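You operate a simulated robot arm through the tools that you are given. There is no shell and no other tool. Be economical: measure what you need, move in short steps, check, and stop when the job is done.

Carry out the task below with a simulated two-armed robot. There is one attempt and no reset: what you move stays moved.

JOB
Take the yellow towel from the stone counter and lay it out flat on the top of the oak linen table.

Only the result counts: the job must be done as asked and must still hold three seconds after the hand-in. Knocking over, shifting, dropping, spilling or breaking anything else fails it. Flat cloth is picked up by pressing the open fingertips on it (5 to 10 N) and closing them slowly along it; thin cloth reads only 2 to 8 mm in the jaws.

ROBOT AND FRAMES
Two 7-joint arms with two-finger parallel grippers on one trunk, on a base that drives. Base frame: it is fixed to the floor where the robot stands at the start and does not move with it; the origin is under the middle of the robot, x ahead of it, y to its left, z up; the surface under the hand at the start is at about z = 1100. Readings come in mm, degrees, newtons and seconds.
The left shoulder is at the start at [50, 168, 1103], the right one opposite. With the tool pointing down near the work surface each hand reaches from about 100 to 600 mm from the robot's upright axis, wherever it stands, measured 20 degrees to its own side. Places, roughly: top of the oak linen table [-1700, -200, 800]. Payload 1.57 kg a hand.
The tool frame of a hand sits at the grasp point between the pads (the TCP): z along the fingers, y along the line on which they close. The tips reach 30 mm beyond it. The gripper opens to 80 mm. The fingers are 17 mm wide and 12 mm thick; the gripper's body (40 by 82 mm) begins 80 mm behind the TCP.
Orientation is that of the tool frame in the base frame, as a unit quaternion [w, x, y, z]. With the fingers straight down and closing along the base's y, the tool's x points along the base's -x, its y along +y and its z along -z.

CONTROLS
- The arms move only by the tool jog_arm. It takes "left_increments", "right_increments" or both (then of equal length, played together; a hand with none holds still); each is a list of rows, each a list of 3 entries, a list of its own where there are three numbers: the shift along the base's x, y, z in mm, then the turn, a rotation vector about the base's x, y, z in degrees, then the opening in per cent of the stroke, from 0 (shut) to 100 (fully open). In form: [[[tx, ty, tz], [ax, ay, az], claw], ...]. A call has 1 to 12 rows; each row is the pose to reach, as a shift and turn from the pose commanded when the call began. Each row takes 0.2 s and may step no farther than 50 mm and 8.6 degrees from the row before; otherwise, or with a gripper value out of range, the whole call is refused. A pose out of reach is approached as far as the arm can. The call stops where the force on the tool passes 40 N (or 10 N more than at its start, if that is more) or the arm is blocked; 0.2 s more then pass. The fingers move at their own pace (about 45 mm/s each) and stop on an object; they squeeze with about 21 N. The grip force told is the motor's: it shows also when the fingers shut on nothing. Time passes only in rows, and 0.2 s behind the last, so rows that repeat a pose let the fingers close. It gives the time, the measured TCP pose, the force on the tool (base axes), the opening and the grip force at its end, in the units of the frame above (readings bear some noise), with the torque about the TCP (base axes, N m) and any sound that the robot's microphone picked up.
- Cameras (640 x 400 px; columns grow to the right, rows downward): "scene" is now at [123.1, -14, 1344.1]; the picture's right is [-0.30, -0.95, 0.00], its down [-0.15, 0.05, -0.99] and it looks along [0.94, -0.30, -0.15] (base axes); focal length 296 px, centre (320, 200). "left" rides on the left gripper at [72, 7, -122] in its tool frame; the picture's right is [-0.09, 1.00, 0.00], its down [-0.84, -0.08, -0.54] and it looks along [-0.54, -0.05, 0.84] (tool axes); focal length 238 px, centre (320, 200). "right" rides on the right gripper at [72, -7, -122] in its tool frame; the picture's right is [0.09, 1.00, 0.00], its down [-0.84, 0.08, -0.54] and it looks along [-0.54, 0.05, 0.84] (tool axes); focal length 238 px, centre (320, 200). There is no depth. A picture from a camera that has moved, and an enlarged one, comes with that camera's place and axes in the base frame and with its lens. The place of the scene camera against the robot may be out by one fixed shift of up to 25 mm in any direction.
- camera(camera): a new picture of that camera. No time passes.
- lift_body(by): slides the trunk up (or, below 0, down) by that many mm; the arms and the scene camera ride with it, the base frame stays. It gives what a move gives, with no picture.
- base_move(legs): drives the robot by 1 to 6 legs, each [ahead, left, turn to the left] in mm, mm and degrees, along the robot's own axes; the way and the turn of a leg run together, so that a leg with both is an arc; at most 1500 mm and 180 degrees a leg. The arms and the cameras ride along, it lands a little off, and it stops where it bumps. It gives what a move gives.
- pan_tilt(pan, tilt): turns the head with the scene camera to pan (to the left, within 80 degrees either way) and tilt (down, from -29 to 69), counted from straight ahead of the robot. It gives what a move gives.
- zoom(camera, box): a new picture of the part [left, top, right, bottom] of that camera's present view, enlarged. No time passes.
- sign_off(): hands the job in; it is judged then, once.

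Go step by step. Nothing tells you exact positions but the pictures and the camera data: compare them with the known pose of the tool, close in by small moves and look again before you grip or let go. The budget is 120 turns and 108 pictures, counting those below and the enlarged ones. Unless the task says otherwise, let go and move clear before handing in, and close with one line.

The tools are called after "Emit:" by a JSON object that holds its "op" and its "data". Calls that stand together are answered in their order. jog_arm: Moves the arms, as the interface text tells. Its arguments: {"type":"object","properties":{"left_increments":{"type":"array"},"right_increments":{"type":"array"}},"required":[]} The other tools are called the same way: lift_body (by) slides the trunk up or down; base_move (legs) drives the base; pan_tilt (pan, tilt) turns the head that bears the scene camera; camera (camera) takes a picture; zoom (camera, box) takes an enlarged picture of a part of a camera's view; sign_off () hands the job in.

At the start:

```text
time_s: 0.0
left_position: [347.2, 23.3, 1298.7]
left_tool_rot: [0.001, -0.001, 1.0, -0.001]
left_ft_force: [-0.2, -0.2, 0.4]
left_moment: [0.02, 0.0, 0.01]
left_gripper_width: 80.0
left_finger_force: 0.1
right_position: [384.1, -359.8, 1212.9]
right_tool_rot: [0.0, 0.0, 1.0, 0.0]
right_ft_force: [0.3, -0.7, 0.3]
right_moment: [0.02, 0.0, -0.03]
right_gripper_width: 80.1
right_finger_force: 0.1
trunk travel left (down, up): [-271.0, 171.0]
robot x, y, heading: [2.7, -2.7, 0.4]
head pan, tilt: [-17.4, 8.8]
```

scene: 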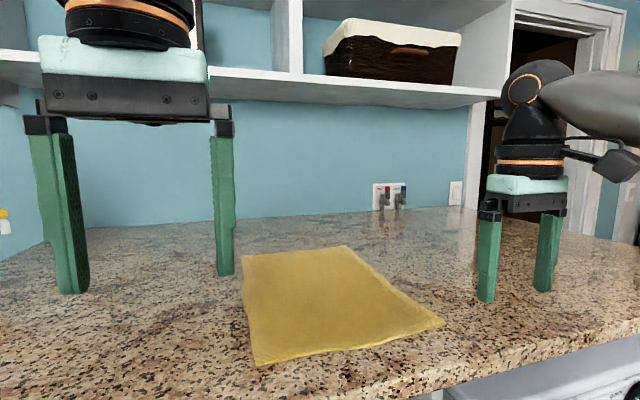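
right: 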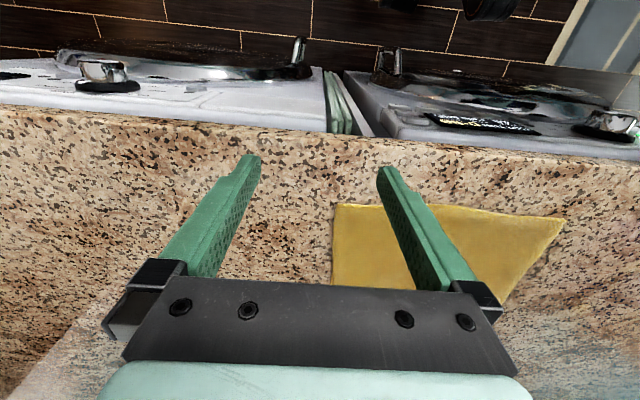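
left: 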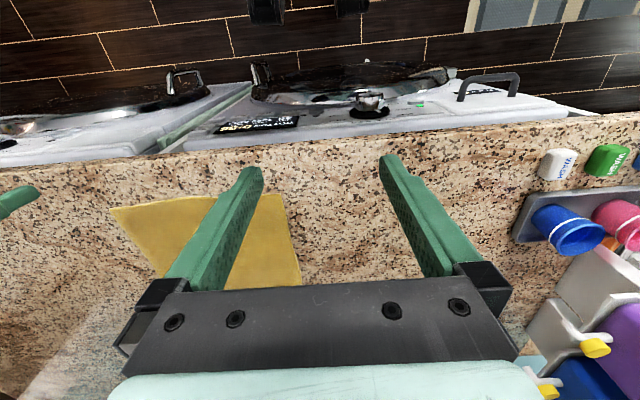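

The towel lies on the counter at about x 460–850, y −335 to −45, with its near edge about 75 mm in from the counter's front edge. I'll look further to the right before shifting the base that way.

Emit:
{"op": "pan_tilt", "data": {"pan": -60, "tilt": 25}}

Emit:
{"op": "camera", "data": {"camera": "scene"}}

Emit:
{"op": "pan_tilt", "data": {"pan": 0, "tilt": 50}}

Emit:
{"op": "camera", "data": {"camera": "scene"}}

```text
time_s: 1.1
left_position: [346.8, 21.9, 1297.4]
left_tool_rot: [0.0, 0.0, 1.0, 0.0]
left_ft_force: [-0.9, 1.2, 0.4]
left_moment: [-0.01, -0.01, -0.03]
left_gripper_width: 79.7
left_finger_force: 0.0
right_position: [385.0, -359.4, 1212.5]
right_tool_rot: [0.001, 0.0, 1.0, 0.0]
right_ft_force: [-0.2, -0.4, 1.2]
right_moment: [0.0, 0.0, -0.01]
right_gripper_width: 80.2
right_finger_force: 0.0
trunk travel left (down, up): [-271.0, 171.0]
robot x, y, heading: [0.9, 1.2, 0.0]
head pan, tilt: [-60.0, 25.0]
```

```text
104 pictures are left
camera scene: at [80.7, -66.0, 1317.7], right [-0.87, -0.5, 0.0], down [-0.21, 0.37, -0.91], along [0.45, -0.78, -0.42], focal length 296 px, centre (320, 200)
```

scene: 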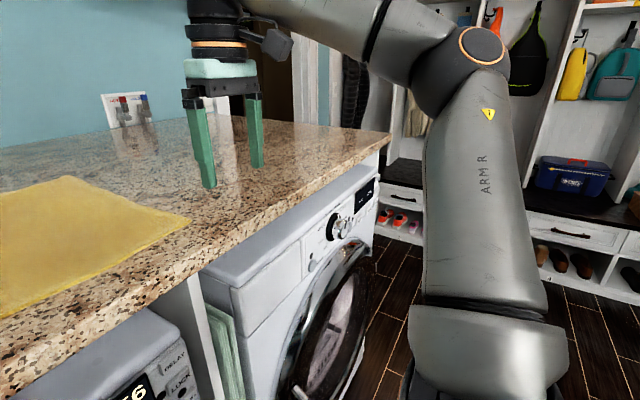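

```text
time_s: 2.4
left_position: [346.4, 22.1, 1297.0]
left_tool_rot: [0.0, -0.001, 1.0, -0.001]
left_ft_force: [0.6, -0.2, -0.5]
left_moment: [-0.02, -0.01, -0.01]
left_gripper_width: 79.9
left_finger_force: 0.0
right_position: [384.0, -360.0, 1212.4]
right_tool_rot: [0.0, 0.001, 1.0, 0.0]
right_ft_force: [0.0, 0.2, -0.8]
right_moment: [-0.02, 0.01, 0.01]
right_gripper_width: 80.2
right_finger_force: 0.0
trunk travel left (down, up): [-271.0, 171.0]
robot x, y, heading: [4.3, 1.2, -0.0]
head pan, tilt: [0.0, 50.0]
```

```text
103 pictures are left
camera scene: at [111.6, 13.7, 1280.2], right [0.0, -1.0, 0.0], down [-0.77, 0.0, -0.64], along [0.64, 0.0, -0.77], focal length 296 px, centre (320, 200)
```

scene: 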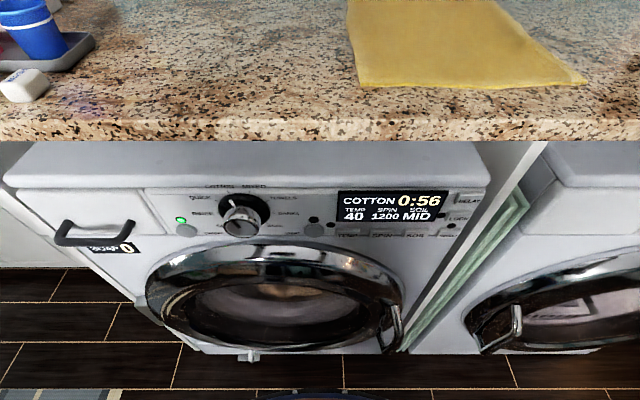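

It's clear to the right, so I'll shift the base right by 190 mm to centre on the towel. Then I'll look down at its near edge.

Emit:
{"op": "base_move", "data": {"legs": [[0, -190, 0]]}}

Emit:
{"op": "pan_tilt", "data": {"pan": 0, "tilt": 35}}

Emit:
{"op": "camera", "data": {"camera": "scene"}}

Emit:
{"op": "camera", "data": {"camera": "left"}}

Emit:
{"op": "camera", "data": {"camera": "right"}}

```text
time_s: 4.7
left_position: [346.1, -173.6, 1297.5]
left_tool_rot: [0.001, 0.003, 1.0, -0.001]
left_ft_force: [-0.5, -0.4, -0.2]
left_moment: [0.02, 0.0, 0.01]
left_gripper_width: 79.8
left_finger_force: 0.1
right_position: [380.8, -556.0, 1213.4]
right_tool_rot: [-0.001, 0.004, 1.0, -0.001]
right_ft_force: [-0.2, -0.4, -0.7]
right_moment: [-0.01, 0.0, -0.02]
right_gripper_width: 80.2
right_finger_force: 0.1
trunk travel left (down, up): [-271.0, 171.0]
robot x, y, heading: [-2.8, -192.6, -0.4]
head pan, tilt: [0.0, 50.0]
```

```text
time_s: 5.5
left_position: [346.8, -173.0, 1297.9]
left_tool_rot: [0.001, 0.002, 1.0, 0.0]
left_ft_force: [0.0, 0.0, 0.2]
left_moment: [0.0, -0.03, -0.05]
left_gripper_width: 80.0
left_finger_force: 0.0
right_position: [381.2, -553.8, 1212.9]
right_tool_rot: [0.001, 0.004, 1.0, 0.0]
right_ft_force: [0.1, -0.4, -0.3]
right_moment: [0.04, 0.01, 0.02]
right_gripper_width: 80.0
right_finger_force: 0.0
trunk travel left (down, up): [-271.0, 171.0]
robot x, y, heading: [-2.2, -192.8, -0.3]
head pan, tilt: [0.0, 35.0]
```

```text
102 pictures are left
camera scene: at [122.1, -180.4, 1301.9], right [-0.01, -1.0, 0.0], down [-0.57, 0.0, -0.82], along [0.82, 0.0, -0.57], focal length 296 px, centre (320, 200)
```

scene: 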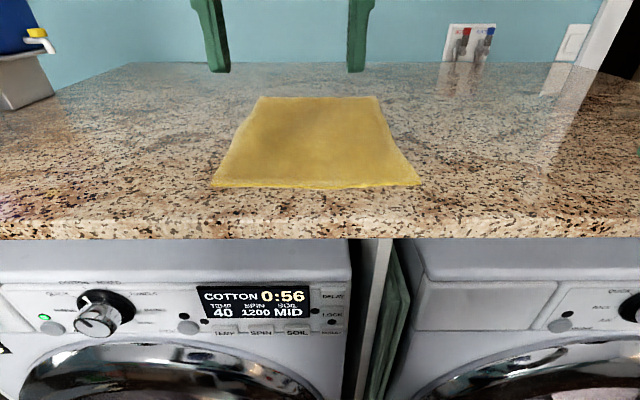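

```text
101 pictures are left
camera left: at [274.4, -165.4, 1420.5], right [0.1, 1.0, 0.0], down [0.84, -0.08, 0.54], along [0.54, -0.05, -0.84], focal length 238 px, centre (320, 200)
```

left: 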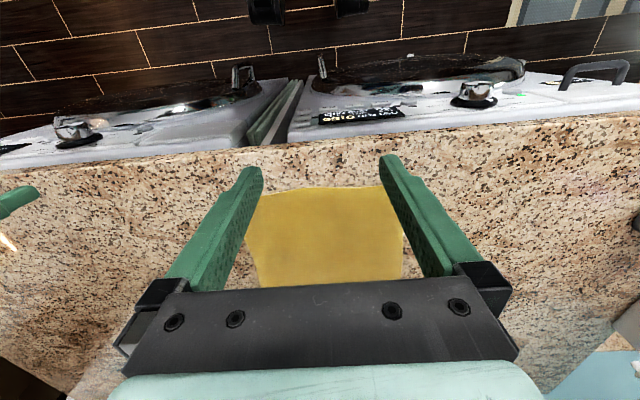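

```text
100 pictures are left
camera right: at [309.2, -561.1, 1334.8], right [-0.09, 1.0, 0.0], down [0.84, 0.07, 0.54], along [0.54, 0.05, -0.84], focal length 238 px, centre (320, 200)
```

right: 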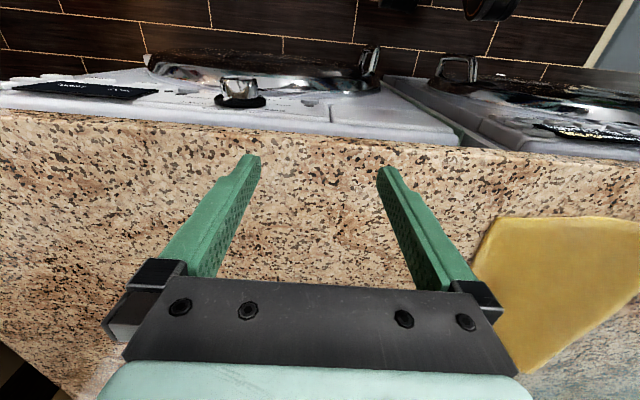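

The near corners are at about (462, −48) and (465, −332). I'll hover both hands inset over them, with the jaws partly closed.

Emit:
{"op": "jog_arm", "data": {"left_increments": [[[22, 16, -20], [0, 0, 0], 80], [[44, 31, -39], [0, 0, 0], 60], [[66, 47, -59], [0, 0, 0], 40], [[87, 62, -79], [0, 0, 0], 40], [[109, 78, -98], [0, 0, 0], 40], [[131, 93, -118], [0, 0, 0], 40]], "right_increments": [[[16, 42, -5], [0, 0, 0], 80], [[32, 85, -11], [0, 0, 0], 60], [[48, 127, -16], [0, 0, 0], 40], [[65, 169, -22], [0, 0, 0], 40], [[81, 212, -28], [0, 0, 0], 40], [[97, 254, -33], [0, 0, 0], 40]]}}

Emit:
{"op": "camera", "data": {"camera": "left"}}

Emit:
{"op": "camera", "data": {"camera": "right"}}

Emit:
{"op": "camera", "data": {"camera": "scene"}}

```text
time_s: 6.9
left_position: [478.0, -81.3, 1179.5]
left_tool_rot: [0.002, 0.003, 1.0, -0.001]
left_ft_force: [-0.2, -0.3, -0.7]
left_moment: [-0.03, 0.01, 0.0]
left_gripper_width: 31.8
left_finger_force: 0.1
right_position: [427.9, -371.4, 1154.1]
right_tool_rot: [0.0, 0.005, 1.0, -0.001]
right_ft_force: [-0.5, -0.4, 0.2]
right_moment: [0.01, 0.03, 0.03]
right_gripper_width: 32.0
right_finger_force: 0.0
right hand out of reach, approached as far as the arm can: row 4, 5, 6
trunk travel left (down, up): [-271.0, 171.0]
robot x, y, heading: [-2.3, -193.0, -0.4]
head pan, tilt: [0.0, 35.0]
```

```text
99 pictures are left
camera left: at [406.6, -73.0, 1302.5], right [0.1, 1.0, 0.0], down [0.84, -0.08, 0.54], along [0.54, -0.05, -0.84], focal length 238 px, centre (320, 200)
```

left: 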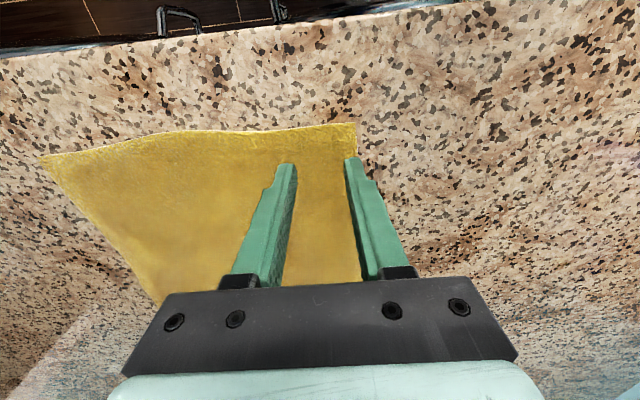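

```text
98 pictures are left
camera right: at [354.8, -377.4, 1276.0], right [-0.08, 1.0, 0.0], down [0.84, 0.07, 0.54], along [0.54, 0.04, -0.84], focal length 238 px, centre (320, 200)
```

right: 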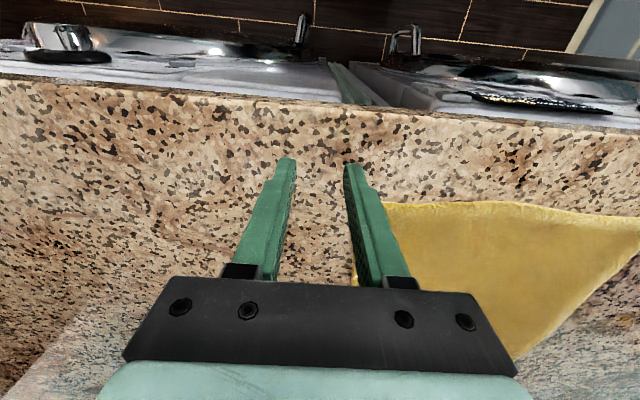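

```text
97 pictures are left
camera scene: at [122.2, -180.1, 1301.9], right [-0.01, -1.0, 0.0], down [-0.57, 0.0, -0.82], along [0.82, -0.01, -0.57], focal length 296 px, centre (320, 200)
```

scene: 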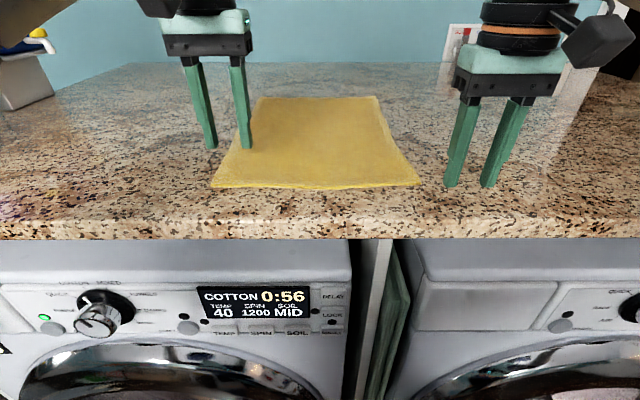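

The right arm stalled short and low, with no contact. I'll raise it first and then approach again in smaller steps.

Emit:
{"op": "jog_arm", "data": {"right_increments": [[[0, 0, 30], [0, 0, 0], 40], [[0, 0, 60], [0, 0, 0], 40], [[0, 20, 70], [0, 0, 0], 40], [[0, 40, 70], [0, 0, 0], 40], [[10, 60, 70], [0, 0, 0], 40], [[20, 70, 70], [0, 0, 0], 40], [[35, 70, 60], [0, 0, 0], 40], [[50, 70, 50], [0, 0, 0], 40]]}}

```text
time_s: 8.7
left_position: [478.6, -82.3, 1180.2]
left_tool_rot: [0.0, 0.003, 1.0, -0.001]
left_ft_force: [0.4, -0.1, 0.6]
left_moment: [0.01, 0.0, 0.0]
left_gripper_width: 32.2
left_finger_force: 0.1
right_position: [422.0, -377.3, 1169.7]
right_tool_rot: [0.001, 0.004, 1.0, 0.0]
right_ft_force: [-0.2, 0.5, 0.2]
right_moment: [0.0, 0.02, -0.01]
right_gripper_width: 32.0
right_finger_force: 0.0
right hand out of reach, approached as far as the arm can: row 1, 2, 3, 4, 5, 6, 7, 8
trunk travel left (down, up): [-271.0, 171.0]
robot x, y, heading: [-2.6, -194.0, -0.5]
head pan, tilt: [0.0, 35.0]
```

The right arm is near a limit at this height. I'll raise the trunk so the arms work lower relative to the shoulders, then back the right hand off to see its response.

Emit:
{"op": "lift_body", "data": {"by": 100}}

Emit:
{"op": "jog_arm", "data": {"right_increments": [[[0, 0, 0], [0, 0, 0], 40], [[0, 0, 0], [0, 0, 0], 40]]}}

```text
time_s: 10.0
left_position: [478.1, -81.1, 1280.4]
left_tool_rot: [0.002, 0.003, 1.0, -0.001]
left_ft_force: [0.0, 0.4, -0.5]
left_moment: [0.01, -0.02, 0.01]
left_gripper_width: 31.7
left_finger_force: 0.1
right_position: [421.2, -377.2, 1271.2]
right_tool_rot: [0.001, 0.004, 1.0, 0.001]
right_ft_force: [0.6, -0.6, -0.2]
right_moment: [0.01, 0.01, 0.04]
right_gripper_width: 31.9
right_finger_force: 0.1
trunk travel left (down, up): [-371.0, 71.0]
robot x, y, heading: [2.4, -192.4, -0.1]
head pan, tilt: [0.0, 35.0]
```

```text
time_s: 10.6
left_position: [477.6, -80.7, 1279.7]
left_tool_rot: [0.001, 0.003, 1.0, -0.001]
left_ft_force: [-0.6, -0.4, -0.4]
left_moment: [0.03, -0.02, 0.03]
left_gripper_width: 32.0
left_finger_force: 0.1
right_position: [420.7, -377.7, 1270.9]
right_tool_rot: [0.001, 0.003, 1.0, 0.001]
right_ft_force: [0.9, -0.6, 0.7]
right_moment: [0.0, 0.0, -0.03]
right_gripper_width: 32.0
right_finger_force: 0.0
trunk travel left (down, up): [-371.0, 71.0]
robot x, y, heading: [2.4, -194.8, -0.6]
head pan, tilt: [0.0, 35.0]
```

The command resets to the measured pose, so I can work from here. I'll bring the right hand down first, then across.

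Emit:
{"op": "jog_arm", "data": {"right_increments": [[[0, 0, -30], [0, 0, 0], 40], [[0, 0, -60], [0, 0, 0], 40], [[0, 0, -90], [0, 0, 0], 40], [[15, 20, -90], [0, 0, 0], 40], [[30, 40, -90], [0, 0, 0], 40], [[45, 60, -90], [0, 0, 0], 40], [[57, 78, -90], [0, 0, 0], 40]], "left_increments": [[[0, 0, -20], [0, 0, 0], 40], [[0, 0, -40], [0, 0, 0], 40], [[0, 0, -60], [0, 0, 0], 40], [[0, 0, -80], [0, 0, 0], 40], [[0, 0, -100], [0, 0, 0], 40], [[0, 0, -100], [0, 0, 0], 40], [[0, 0, -100], [0, 0, 0], 40]]}}

Emit:
{"op": "camera", "data": {"camera": "right"}}

```text
time_s: 12.2
left_position: [477.9, -81.5, 1179.7]
left_tool_rot: [0.001, 0.003, 1.0, -0.001]
left_ft_force: [-0.4, -0.2, 1.2]
left_moment: [0.03, 0.0, 0.01]
left_gripper_width: 32.0
left_finger_force: 0.0
right_position: [442.1, -348.4, 1178.4]
right_tool_rot: [0.002, 0.004, 1.0, 0.001]
right_ft_force: [1.0, -0.1, 0.4]
right_moment: [0.0, 0.02, 0.01]
right_gripper_width: 32.1
right_finger_force: 0.1
right hand out of reach, approached as far as the arm can: row 5, 6, 7
trunk travel left (down, up): [-371.0, 71.0]
robot x, y, heading: [0.4, -189.6, -0.3]
head pan, tilt: [0.0, 35.0]
```

```text
96 pictures are left
camera right: at [369.7, -354.9, 1300.0], right [-0.08, 1.0, 0.0], down [0.84, 0.07, 0.54], along [0.54, 0.05, -0.84], focal length 238 px, centre (320, 200)
```

right: 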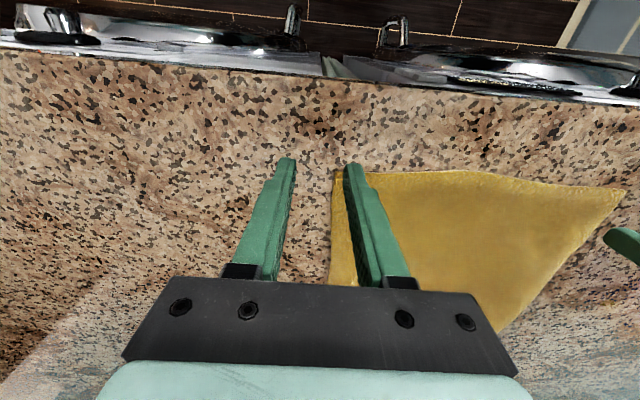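

The right hand gets within 50 mm of its target but hits a limit when reaching inward. Shifting the base left 70 mm should give it a better angle.

Emit:
{"op": "base_move", "data": {"legs": [[0, 70, 0]]}}

Emit:
{"op": "jog_arm", "data": {"left_increments": [[[0, -15, 0], [0, 0, 0], 40], [[0, -30, 0], [0, 0, 0], 40], [[0, -50, 0], [0, 0, 0], 40], [[0, -70, 0], [0, 0, 0], 40]], "right_increments": [[[10, -5, 0], [0, 0, 0], 40], [[20, -10, 0], [0, 0, 0], 40], [[28, -15, 0], [0, 0, 0], 40], [[36, -22, 0], [0, 0, 0], 40]]}}

```text
time_s: 13.5
left_position: [479.8, -10.6, 1181.0]
left_tool_rot: [0.001, 0.003, 1.0, -0.001]
left_ft_force: [-0.7, -0.3, -0.2]
left_moment: [-0.01, -0.02, -0.02]
left_gripper_width: 31.8
left_finger_force: 0.2
right_position: [441.9, -277.7, 1178.1]
right_tool_rot: [0.002, 0.005, 1.0, 0.002]
right_ft_force: [-0.1, -0.4, 0.3]
right_moment: [-0.03, 0.02, -0.02]
right_gripper_width: 31.7
right_finger_force: 0.1
trunk travel left (down, up): [-371.0, 71.0]
robot x, y, heading: [0.5, -123.4, -0.5]
head pan, tilt: [0.0, 35.0]
```

```text
time_s: 14.5
left_position: [476.9, -82.3, 1180.2]
left_tool_rot: [0.0, 0.002, 1.0, -0.001]
left_ft_force: [0.3, 0.7, 0.6]
left_moment: [0.05, 0.03, 0.01]
left_gripper_width: 32.2
left_finger_force: 0.0
right_position: [466.2, -296.6, 1177.1]
right_tool_rot: [0.002, 0.004, 1.0, 0.003]
right_ft_force: [0.8, -1.1, -0.5]
right_moment: [0.05, 0.0, 0.0]
right_gripper_width: 31.9
right_finger_force: 0.1
right hand out of reach, approached as far as the arm can: row 2, 3, 4
trunk travel left (down, up): [-371.0, 71.0]
robot x, y, heading: [1.3, -123.2, -0.4]
head pan, tilt: [0.0, 35.0]
```

The right hand is nearly there. Driving the base ahead by 30 mm gives it the margin it needs; the washers are more than 100 mm away.

Emit:
{"op": "base_move", "data": {"legs": [[30, 0, 0]]}}

Emit:
{"op": "camera", "data": {"camera": "left"}}

Emit:
{"op": "camera", "data": {"camera": "right"}}

```text
time_s: 15.4
left_position: [508.4, -83.6, 1178.5]
left_tool_rot: [0.0, 0.002, 1.0, -0.001]
left_ft_force: [1.2, 0.8, 0.6]
left_moment: [-0.02, 0.01, -0.02]
left_gripper_width: 31.9
left_finger_force: 0.1
right_position: [497.2, -296.7, 1176.1]
right_tool_rot: [0.001, 0.005, 1.0, 0.003]
right_ft_force: [0.1, 0.2, 0.2]
right_moment: [0.0, 0.02, -0.02]
right_gripper_width: 31.9
right_finger_force: 0.1
trunk travel left (down, up): [-371.0, 71.0]
robot x, y, heading: [29.3, -123.2, -0.2]
head pan, tilt: [0.0, 35.0]
```

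```text
95 pictures are left
camera left: at [437.0, -74.4, 1302.2], right [0.1, 1.0, 0.0], down [0.84, -0.08, 0.54], along [0.54, -0.05, -0.84], focal length 238 px, centre (320, 200)
```

left: 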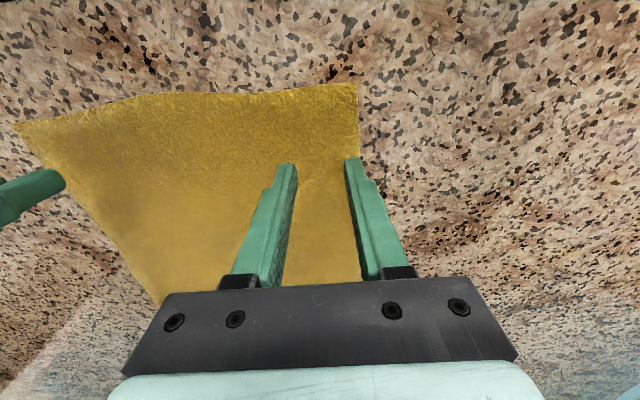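

```text
94 pictures are left
camera right: at [425.5, -303.1, 1298.3], right [-0.08, 1.0, 0.0], down [0.84, 0.07, 0.54], along [0.54, 0.05, -0.84], focal length 238 px, centre (320, 200)
```

right: 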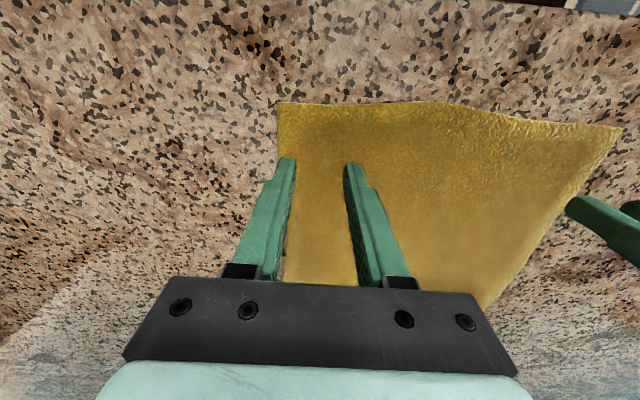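

Corner fixes agree: (463, −48) and (465, −331). I'll set both hands over the inset corners and descend to just above the cloth.

Emit:
{"op": "jog_arm", "data": {"left_increments": [[[-15, 2, 0], [0, 0, 0], 40], [[-30, 4, -10], [0, 0, 0], 40], [[-30, 4, -25], [0, 0, 0], 40], [[-30, 4, -38], [0, 0, 0], 40], [[-30, 4, -43], [0, 0, 0], 40]], "right_increments": [[[-10, -3, 0], [0, 0, 0], 40], [[-19, -5, -10], [0, 0, 0], 40], [[-19, -5, -25], [0, 0, 0], 40], [[-19, -5, -36], [0, 0, 0], 40], [[-19, -5, -41], [0, 0, 0], 40]]}}

Emit:
{"op": "camera", "data": {"camera": "right"}}

Emit:
{"op": "camera", "data": {"camera": "left"}}

```text
time_s: 16.6
left_position: [479.3, -78.8, 1136.1]
left_tool_rot: [0.001, 0.004, 1.0, -0.001]
left_ft_force: [-1.0, -0.3, -0.1]
left_moment: [-0.02, -0.02, 0.0]
left_gripper_width: 32.2
left_finger_force: 0.1
right_position: [478.4, -301.7, 1135.9]
right_tool_rot: [0.002, 0.005, 1.0, 0.002]
right_ft_force: [0.3, 0.3, 0.3]
right_moment: [-0.01, 0.03, -0.03]
right_gripper_width: 32.2
right_finger_force: 0.1
trunk travel left (down, up): [-371.0, 71.0]
robot x, y, heading: [30.6, -124.6, -0.6]
head pan, tilt: [0.0, 35.0]
```

```text
93 pictures are left
camera right: at [406.0, -308.2, 1258.0], right [-0.08, 1.0, 0.01], down [0.84, 0.07, 0.55], along [0.54, 0.05, -0.84], focal length 238 px, centre (320, 200)
```

right: 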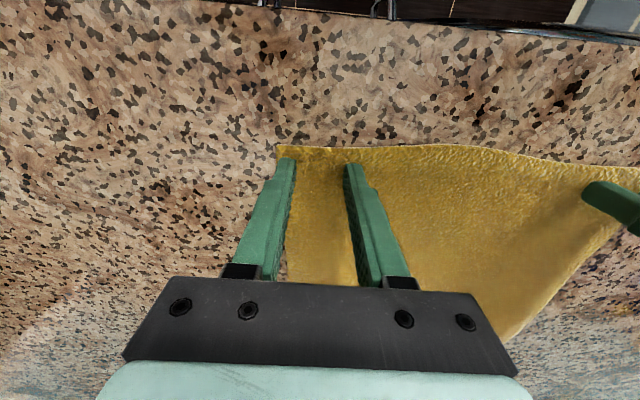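

```text
92 pictures are left
camera left: at [406.3, -70.9, 1258.9], right [0.1, 1.0, 0.0], down [0.84, -0.08, 0.54], along [0.54, -0.05, -0.84], focal length 238 px, centre (320, 200)
```

left: 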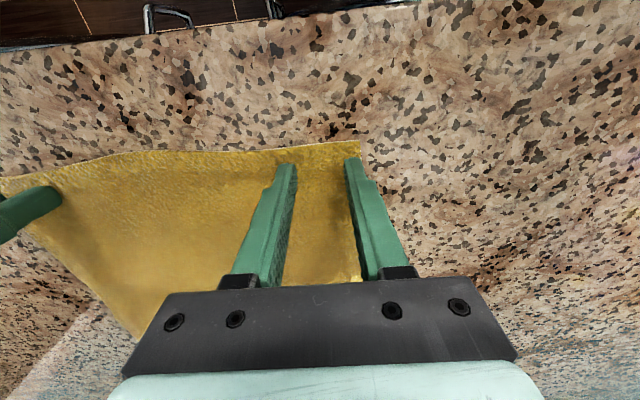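

The placement is good. I'll nudge both hands slightly inward and step down to contact.

Emit:
{"op": "jog_arm", "data": {"left_increments": [[[3, -4, 0], [0, 0, 0], 40], [[3, -4, -3], [0, 0, 0], 40], [[3, -4, -5], [0, 0, 0], 40], [[3, -4, -7], [0, 0, 0], 40]], "right_increments": [[[3, 4, 0], [0, 0, 0], 40], [[3, 4, -3], [0, 0, 0], 40], [[3, 4, -5], [0, 0, 0], 40], [[3, 4, -7], [0, 0, 0], 40]]}}

```text
time_s: 17.6
left_position: [479.3, -82.5, 1133.6]
left_tool_rot: [0.004, 0.002, 1.0, -0.003]
left_ft_force: [2.2, -0.3, 11.8]
left_moment: [-0.01, -0.06, -0.02]
left_gripper_width: 32.1
left_finger_force: 0.1
right_position: [481.0, -297.8, 1133.4]
right_tool_rot: [0.006, 0.005, 1.0, 0.003]
right_ft_force: [0.9, -3.2, 25.0]
right_moment: [-0.19, -0.03, 0.0]
right_gripper_width: 32.0
right_finger_force: 0.0
trunk travel left (down, up): [-371.0, 71.0]
robot x, y, heading: [29.2, -120.1, -0.3]
head pan, tilt: [0.0, 35.0]
```

There is contact at about z 1103, but it presses too hard, mainly on the right. I'll ease off.

Emit:
{"op": "jog_arm", "data": {"left_increments": [[[0, 0, 0.6], [0, 0, 0], 40], [[0, 0, 1], [0, 0, 0], 40]], "right_increments": [[[0, 0, 2], [0, 0, 0], 40], [[0, 0, 3], [0, 0, 0], 40]]}}

```text
time_s: 18.2
left_position: [479.0, -82.4, 1133.5]
left_tool_rot: [0.002, 0.003, 1.0, -0.002]
left_ft_force: [1.2, -2.2, 15.7]
left_moment: [-0.04, -0.02, 0.02]
left_gripper_width: 31.8
left_finger_force: 0.1
right_position: [479.0, -298.3, 1133.8]
right_tool_rot: [0.003, 0.005, 1.0, 0.002]
right_ft_force: [3.4, -1.0, 15.8]
right_moment: [0.02, -0.1, 0.07]
right_gripper_width: 32.0
right_finger_force: 0.0
trunk travel left (down, up): [-371.0, 71.0]
robot x, y, heading: [32.5, -125.3, -0.3]
head pan, tilt: [0.0, 35.0]
```

Emit:
{"op": "jog_arm", "data": {"left_increments": [[[0, 0, 1], [0, 0, 0], 40], [[0, 0, 1.7], [0, 0, 0], 40]], "right_increments": [[[0, 0, 1], [0, 0, 0], 40], [[0, 0, 1.7], [0, 0, 0], 40]]}}

```text
time_s: 18.8
left_position: [479.1, -81.8, 1132.5]
left_tool_rot: [0.001, 0.004, 1.0, 0.0]
left_ft_force: [-0.8, -2.1, 9.2]
left_moment: [-0.07, -0.03, -0.04]
left_gripper_width: 32.0
left_finger_force: 0.1
right_position: [479.8, -297.7, 1134.3]
right_tool_rot: [0.001, 0.005, 1.0, 0.002]
right_ft_force: [1.1, 1.8, 7.0]
right_moment: [0.05, 0.01, -0.02]
right_gripper_width: 32.2
right_finger_force: 0.1
trunk travel left (down, up): [-371.0, 71.0]
robot x, y, heading: [31.3, -123.9, -0.2]
head pan, tilt: [0.0, 35.0]
```

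Both hands now press at 7–9 N. Next I'll close the jaws slowly along the cloth.

Emit:
{"op": "jog_arm", "data": {"left_increments": [[[0, 0, 0], [0, 0, 0], 36], [[0, 0, 0], [0, 0, 0], 32], [[0, 0, 0], [0, 0, 0], 28], [[0, 0, 0], [0, 0, 0], 24], [[0, 0, 0], [0, 0, 0], 20], [[0, 0, 0], [0, 0, 0], 16], [[0, 0, 0], [0, 0, 0], 12], [[0, 0, 0], [0, 0, 0], 8], [[0, 0, 0], [0, 0, 0], 4], [[0, 0, 0], [0, 0, 0], 0], [[0, 0, 0], [0, 0, 0], 0], [[0, 0, 0], [0, 0, 0], 0]], "right_increments": [[[0, 0, 0], [0, 0, 0], 36], [[0, 0, 0], [0, 0, 0], 32], [[0, 0, 0], [0, 0, 0], 28], [[0, 0, 0], [0, 0, 0], 24], [[0, 0, 0], [0, 0, 0], 20], [[0, 0, 0], [0, 0, 0], 16], [[0, 0, 0], [0, 0, 0], 12], [[0, 0, 0], [0, 0, 0], 8], [[0, 0, 0], [0, 0, 0], 4], [[0, 0, 0], [0, 0, 0], 0], [[0, 0, 0], [0, 0, 0], 0], [[0, 0, 0], [0, 0, 0], 0]]}}

Emit:
{"op": "camera", "data": {"camera": "right"}}

Emit:
{"op": "camera", "data": {"camera": "left"}}

```text
time_s: 21.4
left_position: [480.1, -82.8, 1134.6]
left_tool_rot: [0.001, 0.003, 1.0, -0.002]
left_ft_force: [0.0, -10.1, 4.9]
left_moment: [-0.24, -0.03, 0.06]
left_gripper_width: 3.7
left_finger_force: 21.3
right_position: [481.5, -297.2, 1134.1]
right_tool_rot: [0.002, 0.005, 1.0, 0.003]
right_ft_force: [0.6, 10.3, 1.8]
right_moment: [0.27, -0.02, 0.04]
right_gripper_width: 4.0
right_finger_force: 21.0
trunk travel left (down, up): [-371.0, 71.0]
robot x, y, heading: [31.5, -124.2, -0.6]
head pan, tilt: [0.0, 35.0]
```

```text
91 pictures are left
camera right: at [408.5, -303.7, 1255.8], right [-0.08, 1.0, 0.01], down [0.84, 0.07, 0.55], along [0.54, 0.05, -0.84], focal length 238 px, centre (320, 200)
```

right: 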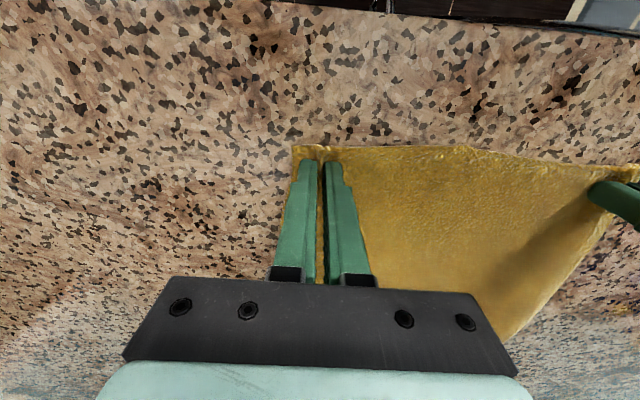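

```text
90 pictures are left
camera left: at [408.6, -74.5, 1255.7], right [0.1, 1.0, 0.0], down [0.83, -0.08, 0.54], along [0.54, -0.06, -0.84], focal length 238 px, centre (320, 200)
```

left: 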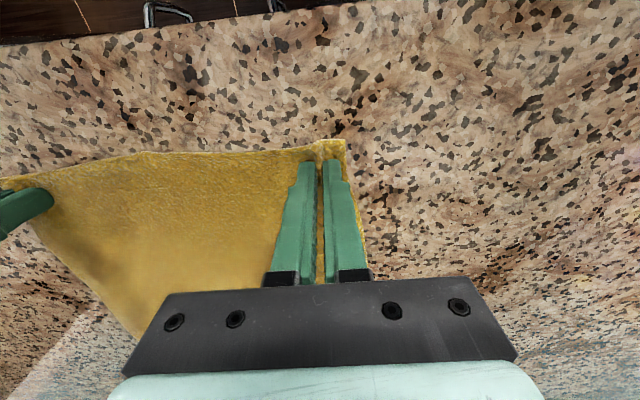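

The cloth is gripped in both hands (about 4 mm) and the hands pull inward at 10 N. I'll relax them toward each other and lift a little.

Emit:
{"op": "jog_arm", "data": {"left_increments": [[[0, -3, 0], [0, 0, 0], 0], [[0, -5, 5], [0, 0, 0], 0], [[0, -5, 20], [0, 0, 0], 0], [[-10, -5, 40], [0, 0, 0], 0], [[-20, -5, 60], [0, 0, 0], 0]], "right_increments": [[[0, 3, 0], [0, 0, 0], 0], [[0, 5, 5], [0, 0, 0], 0], [[0, 5, 20], [0, 0, 0], 0], [[-10, 5, 40], [0, 0, 0], 0], [[-20, 5, 60], [0, 0, 0], 0]]}}

Emit:
{"op": "lift_body", "data": {"by": 70}}

Emit:
{"op": "camera", "data": {"camera": "scene"}}

```text
time_s: 22.6
left_position: [462.1, -88.3, 1193.3]
left_tool_rot: [0.001, 0.003, 1.0, 0.0]
left_ft_force: [-0.4, -0.4, 0.2]
left_moment: [0.05, -0.02, -0.01]
left_gripper_width: 3.7
left_finger_force: 20.9
right_position: [461.6, -292.9, 1193.2]
right_tool_rot: [0.002, 0.005, 1.0, 0.003]
right_ft_force: [-0.8, 0.1, -0.4]
right_moment: [-0.03, 0.0, 0.0]
right_gripper_width: 3.7
right_finger_force: 20.7
trunk travel left (down, up): [-371.0, 71.0]
robot x, y, heading: [33.5, -122.4, -0.5]
head pan, tilt: [0.0, 35.0]
```

```text
time_s: 23.6
left_position: [461.2, -88.7, 1262.8]
left_tool_rot: [0.0, 0.002, 1.0, -0.001]
left_ft_force: [-0.6, 0.2, 0.2]
left_moment: [0.04, -0.02, 0.0]
left_gripper_width: 3.5
left_finger_force: 21.2
right_position: [462.9, -291.8, 1262.5]
right_tool_rot: [0.002, 0.005, 1.0, 0.002]
right_ft_force: [1.2, 0.7, -0.1]
right_moment: [0.0, 0.0, -0.02]
right_gripper_width: 3.7
right_finger_force: 20.7
trunk travel left (down, up): [-441.0, 1.0]
robot x, y, heading: [29.8, -121.5, -0.4]
head pan, tilt: [0.0, 35.0]
```

```text
89 pictures are left
camera scene: at [152.9, -109.6, 1471.9], right [-0.01, -1.0, 0.0], down [-0.57, 0.0, -0.82], along [0.82, -0.01, -0.57], focal length 296 px, centre (320, 200)
```

scene: 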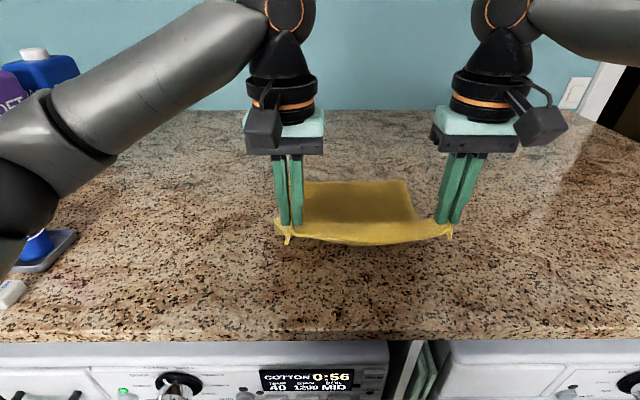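

Both corners hold and the towel's edge is lifted. I'll back away in one straight leg so the towel slides off the counter and hangs free.

Emit:
{"op": "base_move", "data": {"legs": [[-600, 0, 0]]}}

Emit:
{"op": "camera", "data": {"camera": "scene"}}

```text
time_s: 27.0
left_position: [-123.3, -85.2, 1262.8]
left_tool_rot: [0.001, 0.003, 1.0, -0.002]
left_ft_force: [0.7, -0.2, 0.0]
left_moment: [0.08, 0.02, -0.02]
left_gripper_width: 3.9
left_finger_force: 21.0
right_position: [-124.0, -287.9, 1264.5]
right_tool_rot: [0.002, 0.006, 1.0, 0.002]
right_ft_force: [-0.1, -1.0, -0.3]
right_moment: [-0.05, -0.01, -0.02]
right_gripper_width: 3.8
right_finger_force: 21.0
trunk travel left (down, up): [-441.0, 1.0]
robot x, y, heading: [-554.7, -116.7, -0.2]
head pan, tilt: [0.0, 35.0]
```

```text
88 pictures are left
camera scene: at [-433.9, -105.4, 1472.0], right [-0.01, -1.0, 0.0], down [-0.57, 0.0, -0.82], along [0.82, -0.01, -0.57], focal length 296 px, centre (320, 200)
```

scene: 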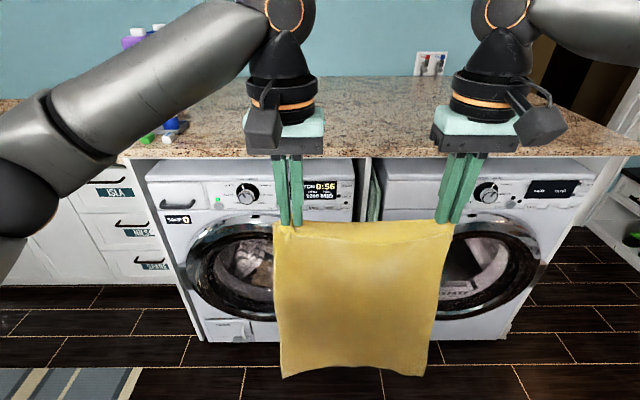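

The towel hangs cleanly. Before turning I'll look to both sides.

Emit:
{"op": "pan_tilt", "data": {"pan": 80, "tilt": 25}}

Emit:
{"op": "camera", "data": {"camera": "scene"}}

Emit:
{"op": "pan_tilt", "data": {"pan": -80, "tilt": 25}}

Emit:
{"op": "camera", "data": {"camera": "scene"}}

```text
time_s: 28.5
left_position: [-123.9, -85.0, 1262.1]
left_tool_rot: [0.001, 0.003, 1.0, -0.001]
left_ft_force: [-0.2, 0.5, -0.2]
left_moment: [0.01, 0.01, -0.02]
left_gripper_width: 3.5
left_finger_force: 21.1
right_position: [-123.9, -288.4, 1264.6]
right_tool_rot: [0.002, 0.006, 1.0, 0.002]
right_ft_force: [-0.1, 0.3, 0.2]
right_moment: [-0.03, 0.03, 0.02]
right_gripper_width: 3.8
right_finger_force: 21.4
trunk travel left (down, up): [-441.0, 1.0]
robot x, y, heading: [-555.9, -118.3, -0.4]
head pan, tilt: [80.0, 25.0]
```

```text
87 pictures are left
camera scene: at [-504.8, -14.1, 1487.7], right [0.98, -0.18, 0.0], down [-0.08, -0.42, -0.91], along [0.17, 0.89, -0.42], focal length 296 px, centre (320, 200)
```

scene: 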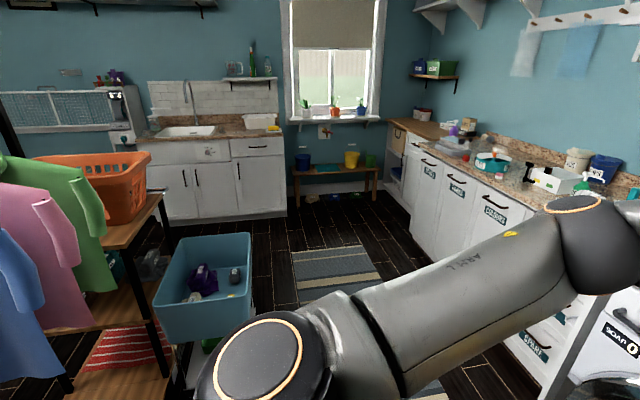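

```text
time_s: 31.0
left_position: [-125.1, -86.0, 1262.9]
left_tool_rot: [0.001, 0.003, 1.0, -0.001]
left_ft_force: [-0.2, -0.2, -0.7]
left_moment: [0.01, -0.03, 0.0]
left_gripper_width: 3.6
left_finger_force: 20.7
right_position: [-123.6, -287.2, 1264.4]
right_tool_rot: [0.002, 0.007, 1.0, 0.003]
right_ft_force: [-0.5, 1.1, -0.7]
right_moment: [-0.03, 0.0, 0.01]
right_gripper_width: 3.8
right_finger_force: 21.0
trunk travel left (down, up): [-441.0, 1.0]
robot x, y, heading: [-560.6, -116.3, -0.6]
head pan, tilt: [-80.0, 25.0]
```

```text
86 pictures are left
camera scene: at [-506.3, -195.5, 1487.7], right [-0.99, -0.17, 0.0], down [-0.07, 0.42, -0.91], along [0.15, -0.89, -0.42], focal length 296 px, centre (320, 200)
```

scene: 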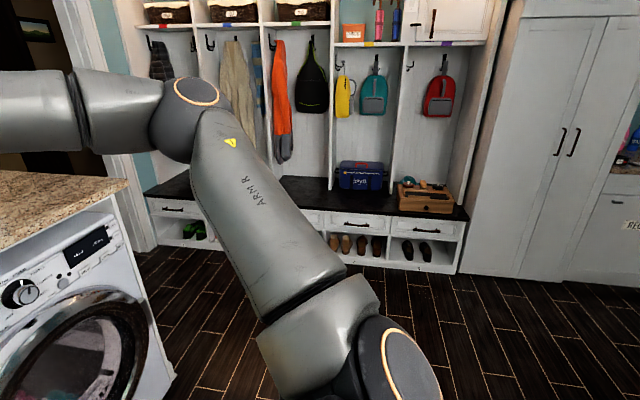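

The right side is open, while there is a clothes rack and a cart to the back left. I'll turn right by 90° in place, then look toward the table.

Emit:
{"op": "base_move", "data": {"legs": [[0, 0, -45], [0, 0, -45]]}}

Emit:
{"op": "camera", "data": {"camera": "scene"}}

Emit:
{"op": "pan_tilt", "data": {"pan": -40, "tilt": 25}}

Emit:
{"op": "camera", "data": {"camera": "scene"}}

```text
time_s: 35.5
left_position: [-529.9, -550.8, 1263.3]
left_tool_rot: [0.0, 0.715, 0.699, -0.001]
left_ft_force: [-0.4, -0.4, -1.2]
left_moment: [0.0, 0.0, 0.09]
left_gripper_width: 3.8
left_finger_force: 21.0
right_position: [-734.6, -547.5, 1264.4]
right_tool_rot: [0.003, 0.716, 0.698, 0.001]
right_ft_force: [0.4, -0.1, 0.0]
right_moment: [0.0, 0.0, 0.06]
right_gripper_width: 3.3
right_finger_force: 21.0
trunk travel left (down, up): [-441.0, 1.0]
robot x, y, heading: [-557.7, -120.3, -91.2]
head pan, tilt: [-80.0, 25.0]
```

```text
85 pictures are left
camera scene: at [-653.8, -158.2, 1487.7], right [-0.15, 0.99, 0.0], down [0.42, 0.06, -0.91], along [-0.9, -0.14, -0.42], focal length 296 px, centre (320, 200)
```

scene: 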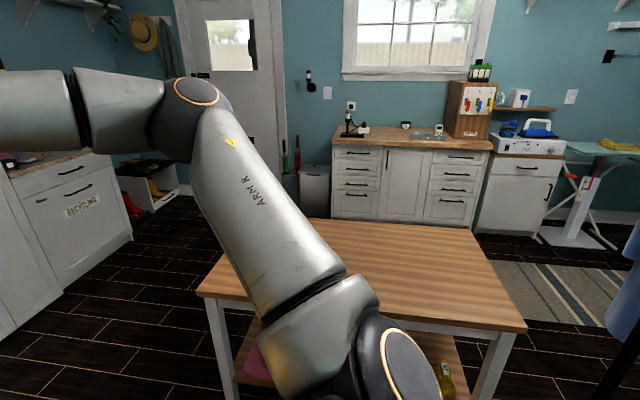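

```text
time_s: 36.6
left_position: [-529.8, -551.6, 1262.4]
left_tool_rot: [0.0, 0.715, 0.699, -0.001]
left_ft_force: [-0.3, 0.1, -1.5]
left_moment: [0.03, 0.03, 0.05]
left_gripper_width: 3.8
left_finger_force: 21.0
right_position: [-732.2, -547.7, 1263.5]
right_tool_rot: [0.003, 0.716, 0.698, 0.0]
right_ft_force: [0.6, 0.1, -0.3]
right_moment: [-0.02, -0.03, 0.04]
right_gripper_width: 3.4
right_finger_force: 21.0
trunk travel left (down, up): [-441.0, 1.0]
robot x, y, heading: [-558.0, -113.9, -91.5]
head pan, tilt: [-40.0, 25.0]
```

```text
84 pictures are left
camera scene: at [-623.4, -213.5, 1487.7], right [-0.75, 0.66, 0.0], down [0.28, 0.32, -0.91], along [-0.6, -0.68, -0.42], focal length 296 px, centre (320, 200)
```

scene: 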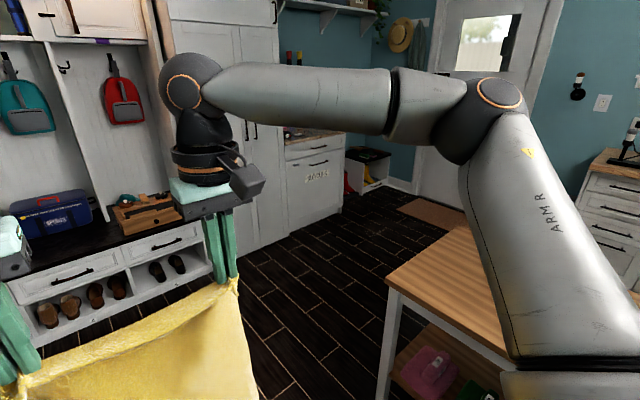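

The oak table is clear: top about x −1350 to −1900 and y −680 to 340. I need to know how far the base sticks out, so I'll look straight down.

Emit:
{"op": "pan_tilt", "data": {"pan": -70, "tilt": 69}}

Emit:
{"op": "camera", "data": {"camera": "scene"}}

Emit:
{"op": "pan_tilt", "data": {"pan": -80, "tilt": 45}}

Emit:
{"op": "camera", "data": {"camera": "scene"}}

```text
time_s: 37.7
left_position: [-529.9, -550.3, 1262.8]
left_tool_rot: [0.0, 0.715, 0.699, -0.002]
left_ft_force: [-1.2, -0.3, -0.3]
left_moment: [0.01, 0.03, 0.03]
left_gripper_width: 3.6
left_finger_force: 21.1
right_position: [-732.9, -548.5, 1264.0]
right_tool_rot: [0.003, 0.716, 0.698, 0.001]
right_ft_force: [0.1, -0.1, -0.3]
right_moment: [0.0, -0.02, 0.06]
right_gripper_width: 3.6
right_finger_force: 21.0
trunk travel left (down, up): [-441.0, 1.0]
robot x, y, heading: [-555.8, -118.2, -91.2]
head pan, tilt: [-70.0, 68.8]
```

```text
83 pictures are left
camera scene: at [-615.5, -162.3, 1428.3], right [-0.32, 0.95, 0.0], down [0.88, 0.3, -0.36], along [-0.34, -0.12, -0.93], focal length 296 px, centre (320, 200)
```

scene: 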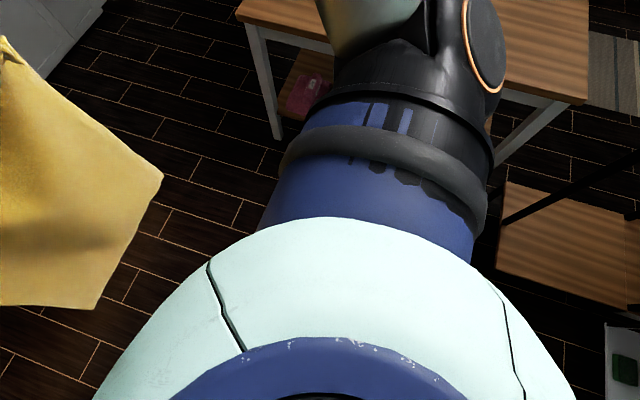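

```text
time_s: 38.6
left_position: [-529.9, -550.2, 1262.6]
left_tool_rot: [-0.001, 0.715, 0.699, -0.002]
left_ft_force: [-1.1, -0.7, -0.4]
left_moment: [0.02, -0.02, 0.04]
left_gripper_width: 3.9
left_finger_force: 20.6
right_position: [-733.4, -548.0, 1263.9]
right_tool_rot: [0.003, 0.716, 0.698, 0.0]
right_ft_force: [-0.8, -0.5, 0.0]
right_moment: [0.02, -0.01, 0.06]
right_gripper_width: 3.6
right_finger_force: 21.7
trunk travel left (down, up): [-441.0, 1.0]
robot x, y, heading: [-557.7, -117.4, -91.2]
head pan, tilt: [-80.0, 45.0]
```

```text
82 pictures are left
camera scene: at [-643.0, -156.7, 1457.1], right [-0.15, 0.99, 0.0], down [0.7, 0.11, -0.71], along [-0.7, -0.11, -0.71], focal length 296 px, centre (320, 200)
```

scene: 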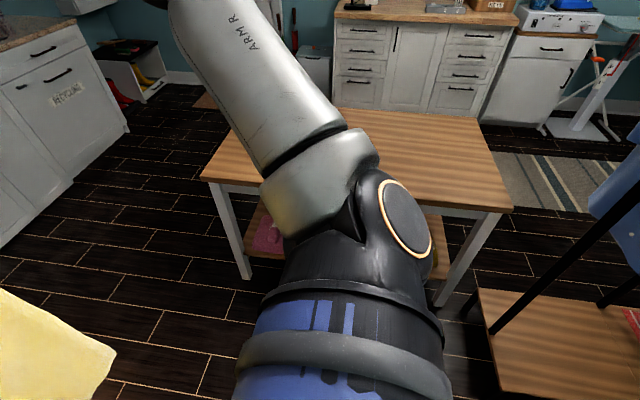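

The table's near edge is at about x −1340, the base radius is about 240 mm, and a clothes rack stands near y > 420. I'll shift to y ≈ −300 and turn to face the table from a distance.

Emit:
{"op": "base_move", "data": {"legs": [[180, 0, 0], [0, 0, -45], [0, 0, -44]]}}

Emit:
{"op": "pan_tilt", "data": {"pan": 0, "tilt": 25}}

Emit:
{"op": "camera", "data": {"camera": "scene"}}

```text
time_s: 44.2
left_position: [-991.6, -335.7, 1261.2]
left_tool_rot: [0.0, 1.0, 0.0, 0.0]
left_ft_force: [-0.6, -0.6, -0.1]
left_moment: [0.03, -0.03, 0.05]
left_gripper_width: 3.6
left_finger_force: 20.3
right_position: [-994.8, -130.4, 1264.0]
right_tool_rot: [0.003, 1.0, -0.002, -0.001]
right_ft_force: [0.3, -0.6, -0.4]
right_moment: [-0.05, 0.02, 0.04]
right_gripper_width: 3.3
right_finger_force: 20.9
trunk travel left (down, up): [-441.0, 1.0]
robot x, y, heading: [-558.2, -299.0, -179.7]
head pan, tilt: [-80.0, 45.0]
```

```text
time_s: 45.7
left_position: [-991.1, -335.3, 1262.4]
left_tool_rot: [-0.001, 1.0, 0.001, -0.001]
left_ft_force: [1.0, -0.1, -0.8]
left_moment: [-0.03, 0.0, 0.05]
left_gripper_width: 3.8
left_finger_force: 20.8
right_position: [-994.3, -132.1, 1263.7]
right_tool_rot: [0.003, 1.0, -0.002, -0.002]
right_ft_force: [-0.9, -0.6, -0.2]
right_moment: [-0.04, -0.03, 0.09]
right_gripper_width: 3.4
right_finger_force: 20.8
trunk travel left (down, up): [-441.0, 1.0]
robot x, y, heading: [-556.1, -297.5, -179.9]
head pan, tilt: [0.0, 25.0]
```

```text
81 pictures are left
camera scene: at [-697.9, -284.1, 1487.7], right [0.0, 1.0, 0.0], down [0.42, 0.0, -0.91], along [-0.91, 0.0, -0.42], focal length 296 px, centre (320, 200)
```

scene: 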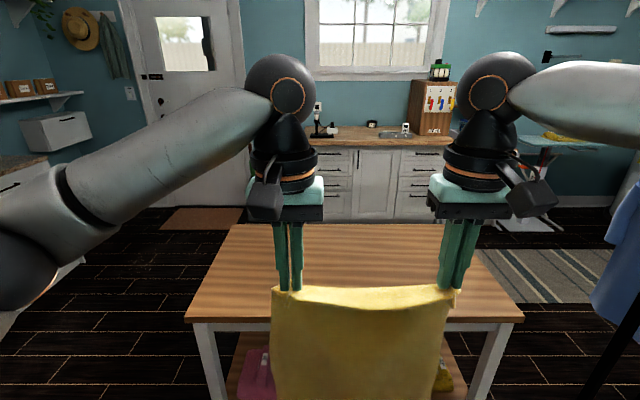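

I have a good view of the table. While still clear of it, I'll lower the trunk and rehearse the far, low, tilted reach that laying the towel will need.

Emit:
{"op": "lift_body", "data": {"by": -200}}

Emit:
{"op": "jog_arm", "data": {"left_increments": [[[0, 0, -40], [0, 0, 0], 0], [[0, 0, -80], [0, 0, 0], 0], [[0, 0, -120], [0, 0, 0], 0], [[0, 0, -160], [0, 0, 0], 0], [[0, 0, -200], [0, 0, 0], 0], [[-40, 0, -205], [0, 8, 0], 0], [[-80, 0, -205], [0, 16, 0], 0], [[-120, 0, -205], [0, 24, 0], 0], [[-160, 0, -205], [0, 32, 0], 0], [[-200, 0, -205], [0, 40, 0], 0], [[-230, 0, -205], [0, 40, 0], 0], [[-250, 0, -205], [0, 40, 0], 0]], "right_increments": [[[0, 0, -40], [0, 0, 0], 0], [[0, 0, -80], [0, 0, 0], 0], [[0, 0, -120], [0, 0, 0], 0], [[0, 0, -160], [0, 0, 0], 0], [[0, 0, -200], [0, 0, 0], 0], [[-40, 0, -205], [0, 8, 0], 0], [[-80, 0, -205], [0, 16, 0], 0], [[-120, 0, -205], [0, 24, 0], 0], [[-160, 0, -205], [0, 32, 0], 0], [[-200, 0, -205], [0, 40, 0], 0], [[-230, 0, -205], [0, 40, 0], 0], [[-250, 0, -205], [0, 40, 0], 0]]}}

Emit:
{"op": "camera", "data": {"camera": "scene"}}

```text
time_s: 47.9
left_position: [-992.9, -335.3, 1062.2]
left_tool_rot: [-0.001, 1.0, 0.001, -0.001]
left_ft_force: [0.7, 0.5, -0.1]
left_moment: [-0.03, 0.02, 0.03]
left_gripper_width: 3.2
left_finger_force: 20.8
right_position: [-993.5, -132.4, 1064.7]
right_tool_rot: [0.003, 1.0, -0.002, -0.002]
right_ft_force: [0.0, 0.1, -0.1]
right_moment: [0.01, 0.02, 0.05]
right_gripper_width: 3.5
right_finger_force: 21.0
trunk travel left (down, up): [-241.0, 201.0]
robot x, y, heading: [-556.5, -294.6, -180.0]
head pan, tilt: [0.0, 25.0]
```

```text
time_s: 50.5
left_position: [-1243.2, -339.9, 855.7]
left_tool_rot: [0.002, 0.94, 0.003, -0.341]
left_ft_force: [-0.1, -0.5, -0.1]
left_moment: [0.04, 0.0, -0.01]
left_gripper_width: 3.5
left_finger_force: 20.8
right_position: [-1190.6, -81.9, 893.2]
right_tool_rot: [0.0, 0.939, -0.003, -0.344]
right_ft_force: [-0.1, -0.5, -0.1]
right_moment: [0.02, 0.04, -0.02]
right_gripper_width: 0.1
right_finger_force: 21.1
right hand out of reach, approached as far as the arm can: row 7, 8, 9, 10, 11, 12
trunk travel left (down, up): [-241.0, 201.0]
robot x, y, heading: [-561.3, -299.8, -179.7]
head pan, tilt: [0.0, 25.0]
```

```text
80 pictures are left
camera scene: at [-697.9, -283.9, 1287.7], right [0.0, 1.0, 0.0], down [0.42, 0.0, -0.91], along [-0.91, 0.0, -0.42], focal length 296 px, centre (320, 200)
```

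scene: 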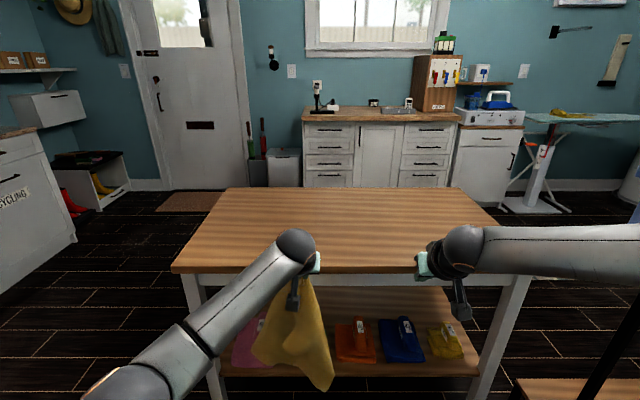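

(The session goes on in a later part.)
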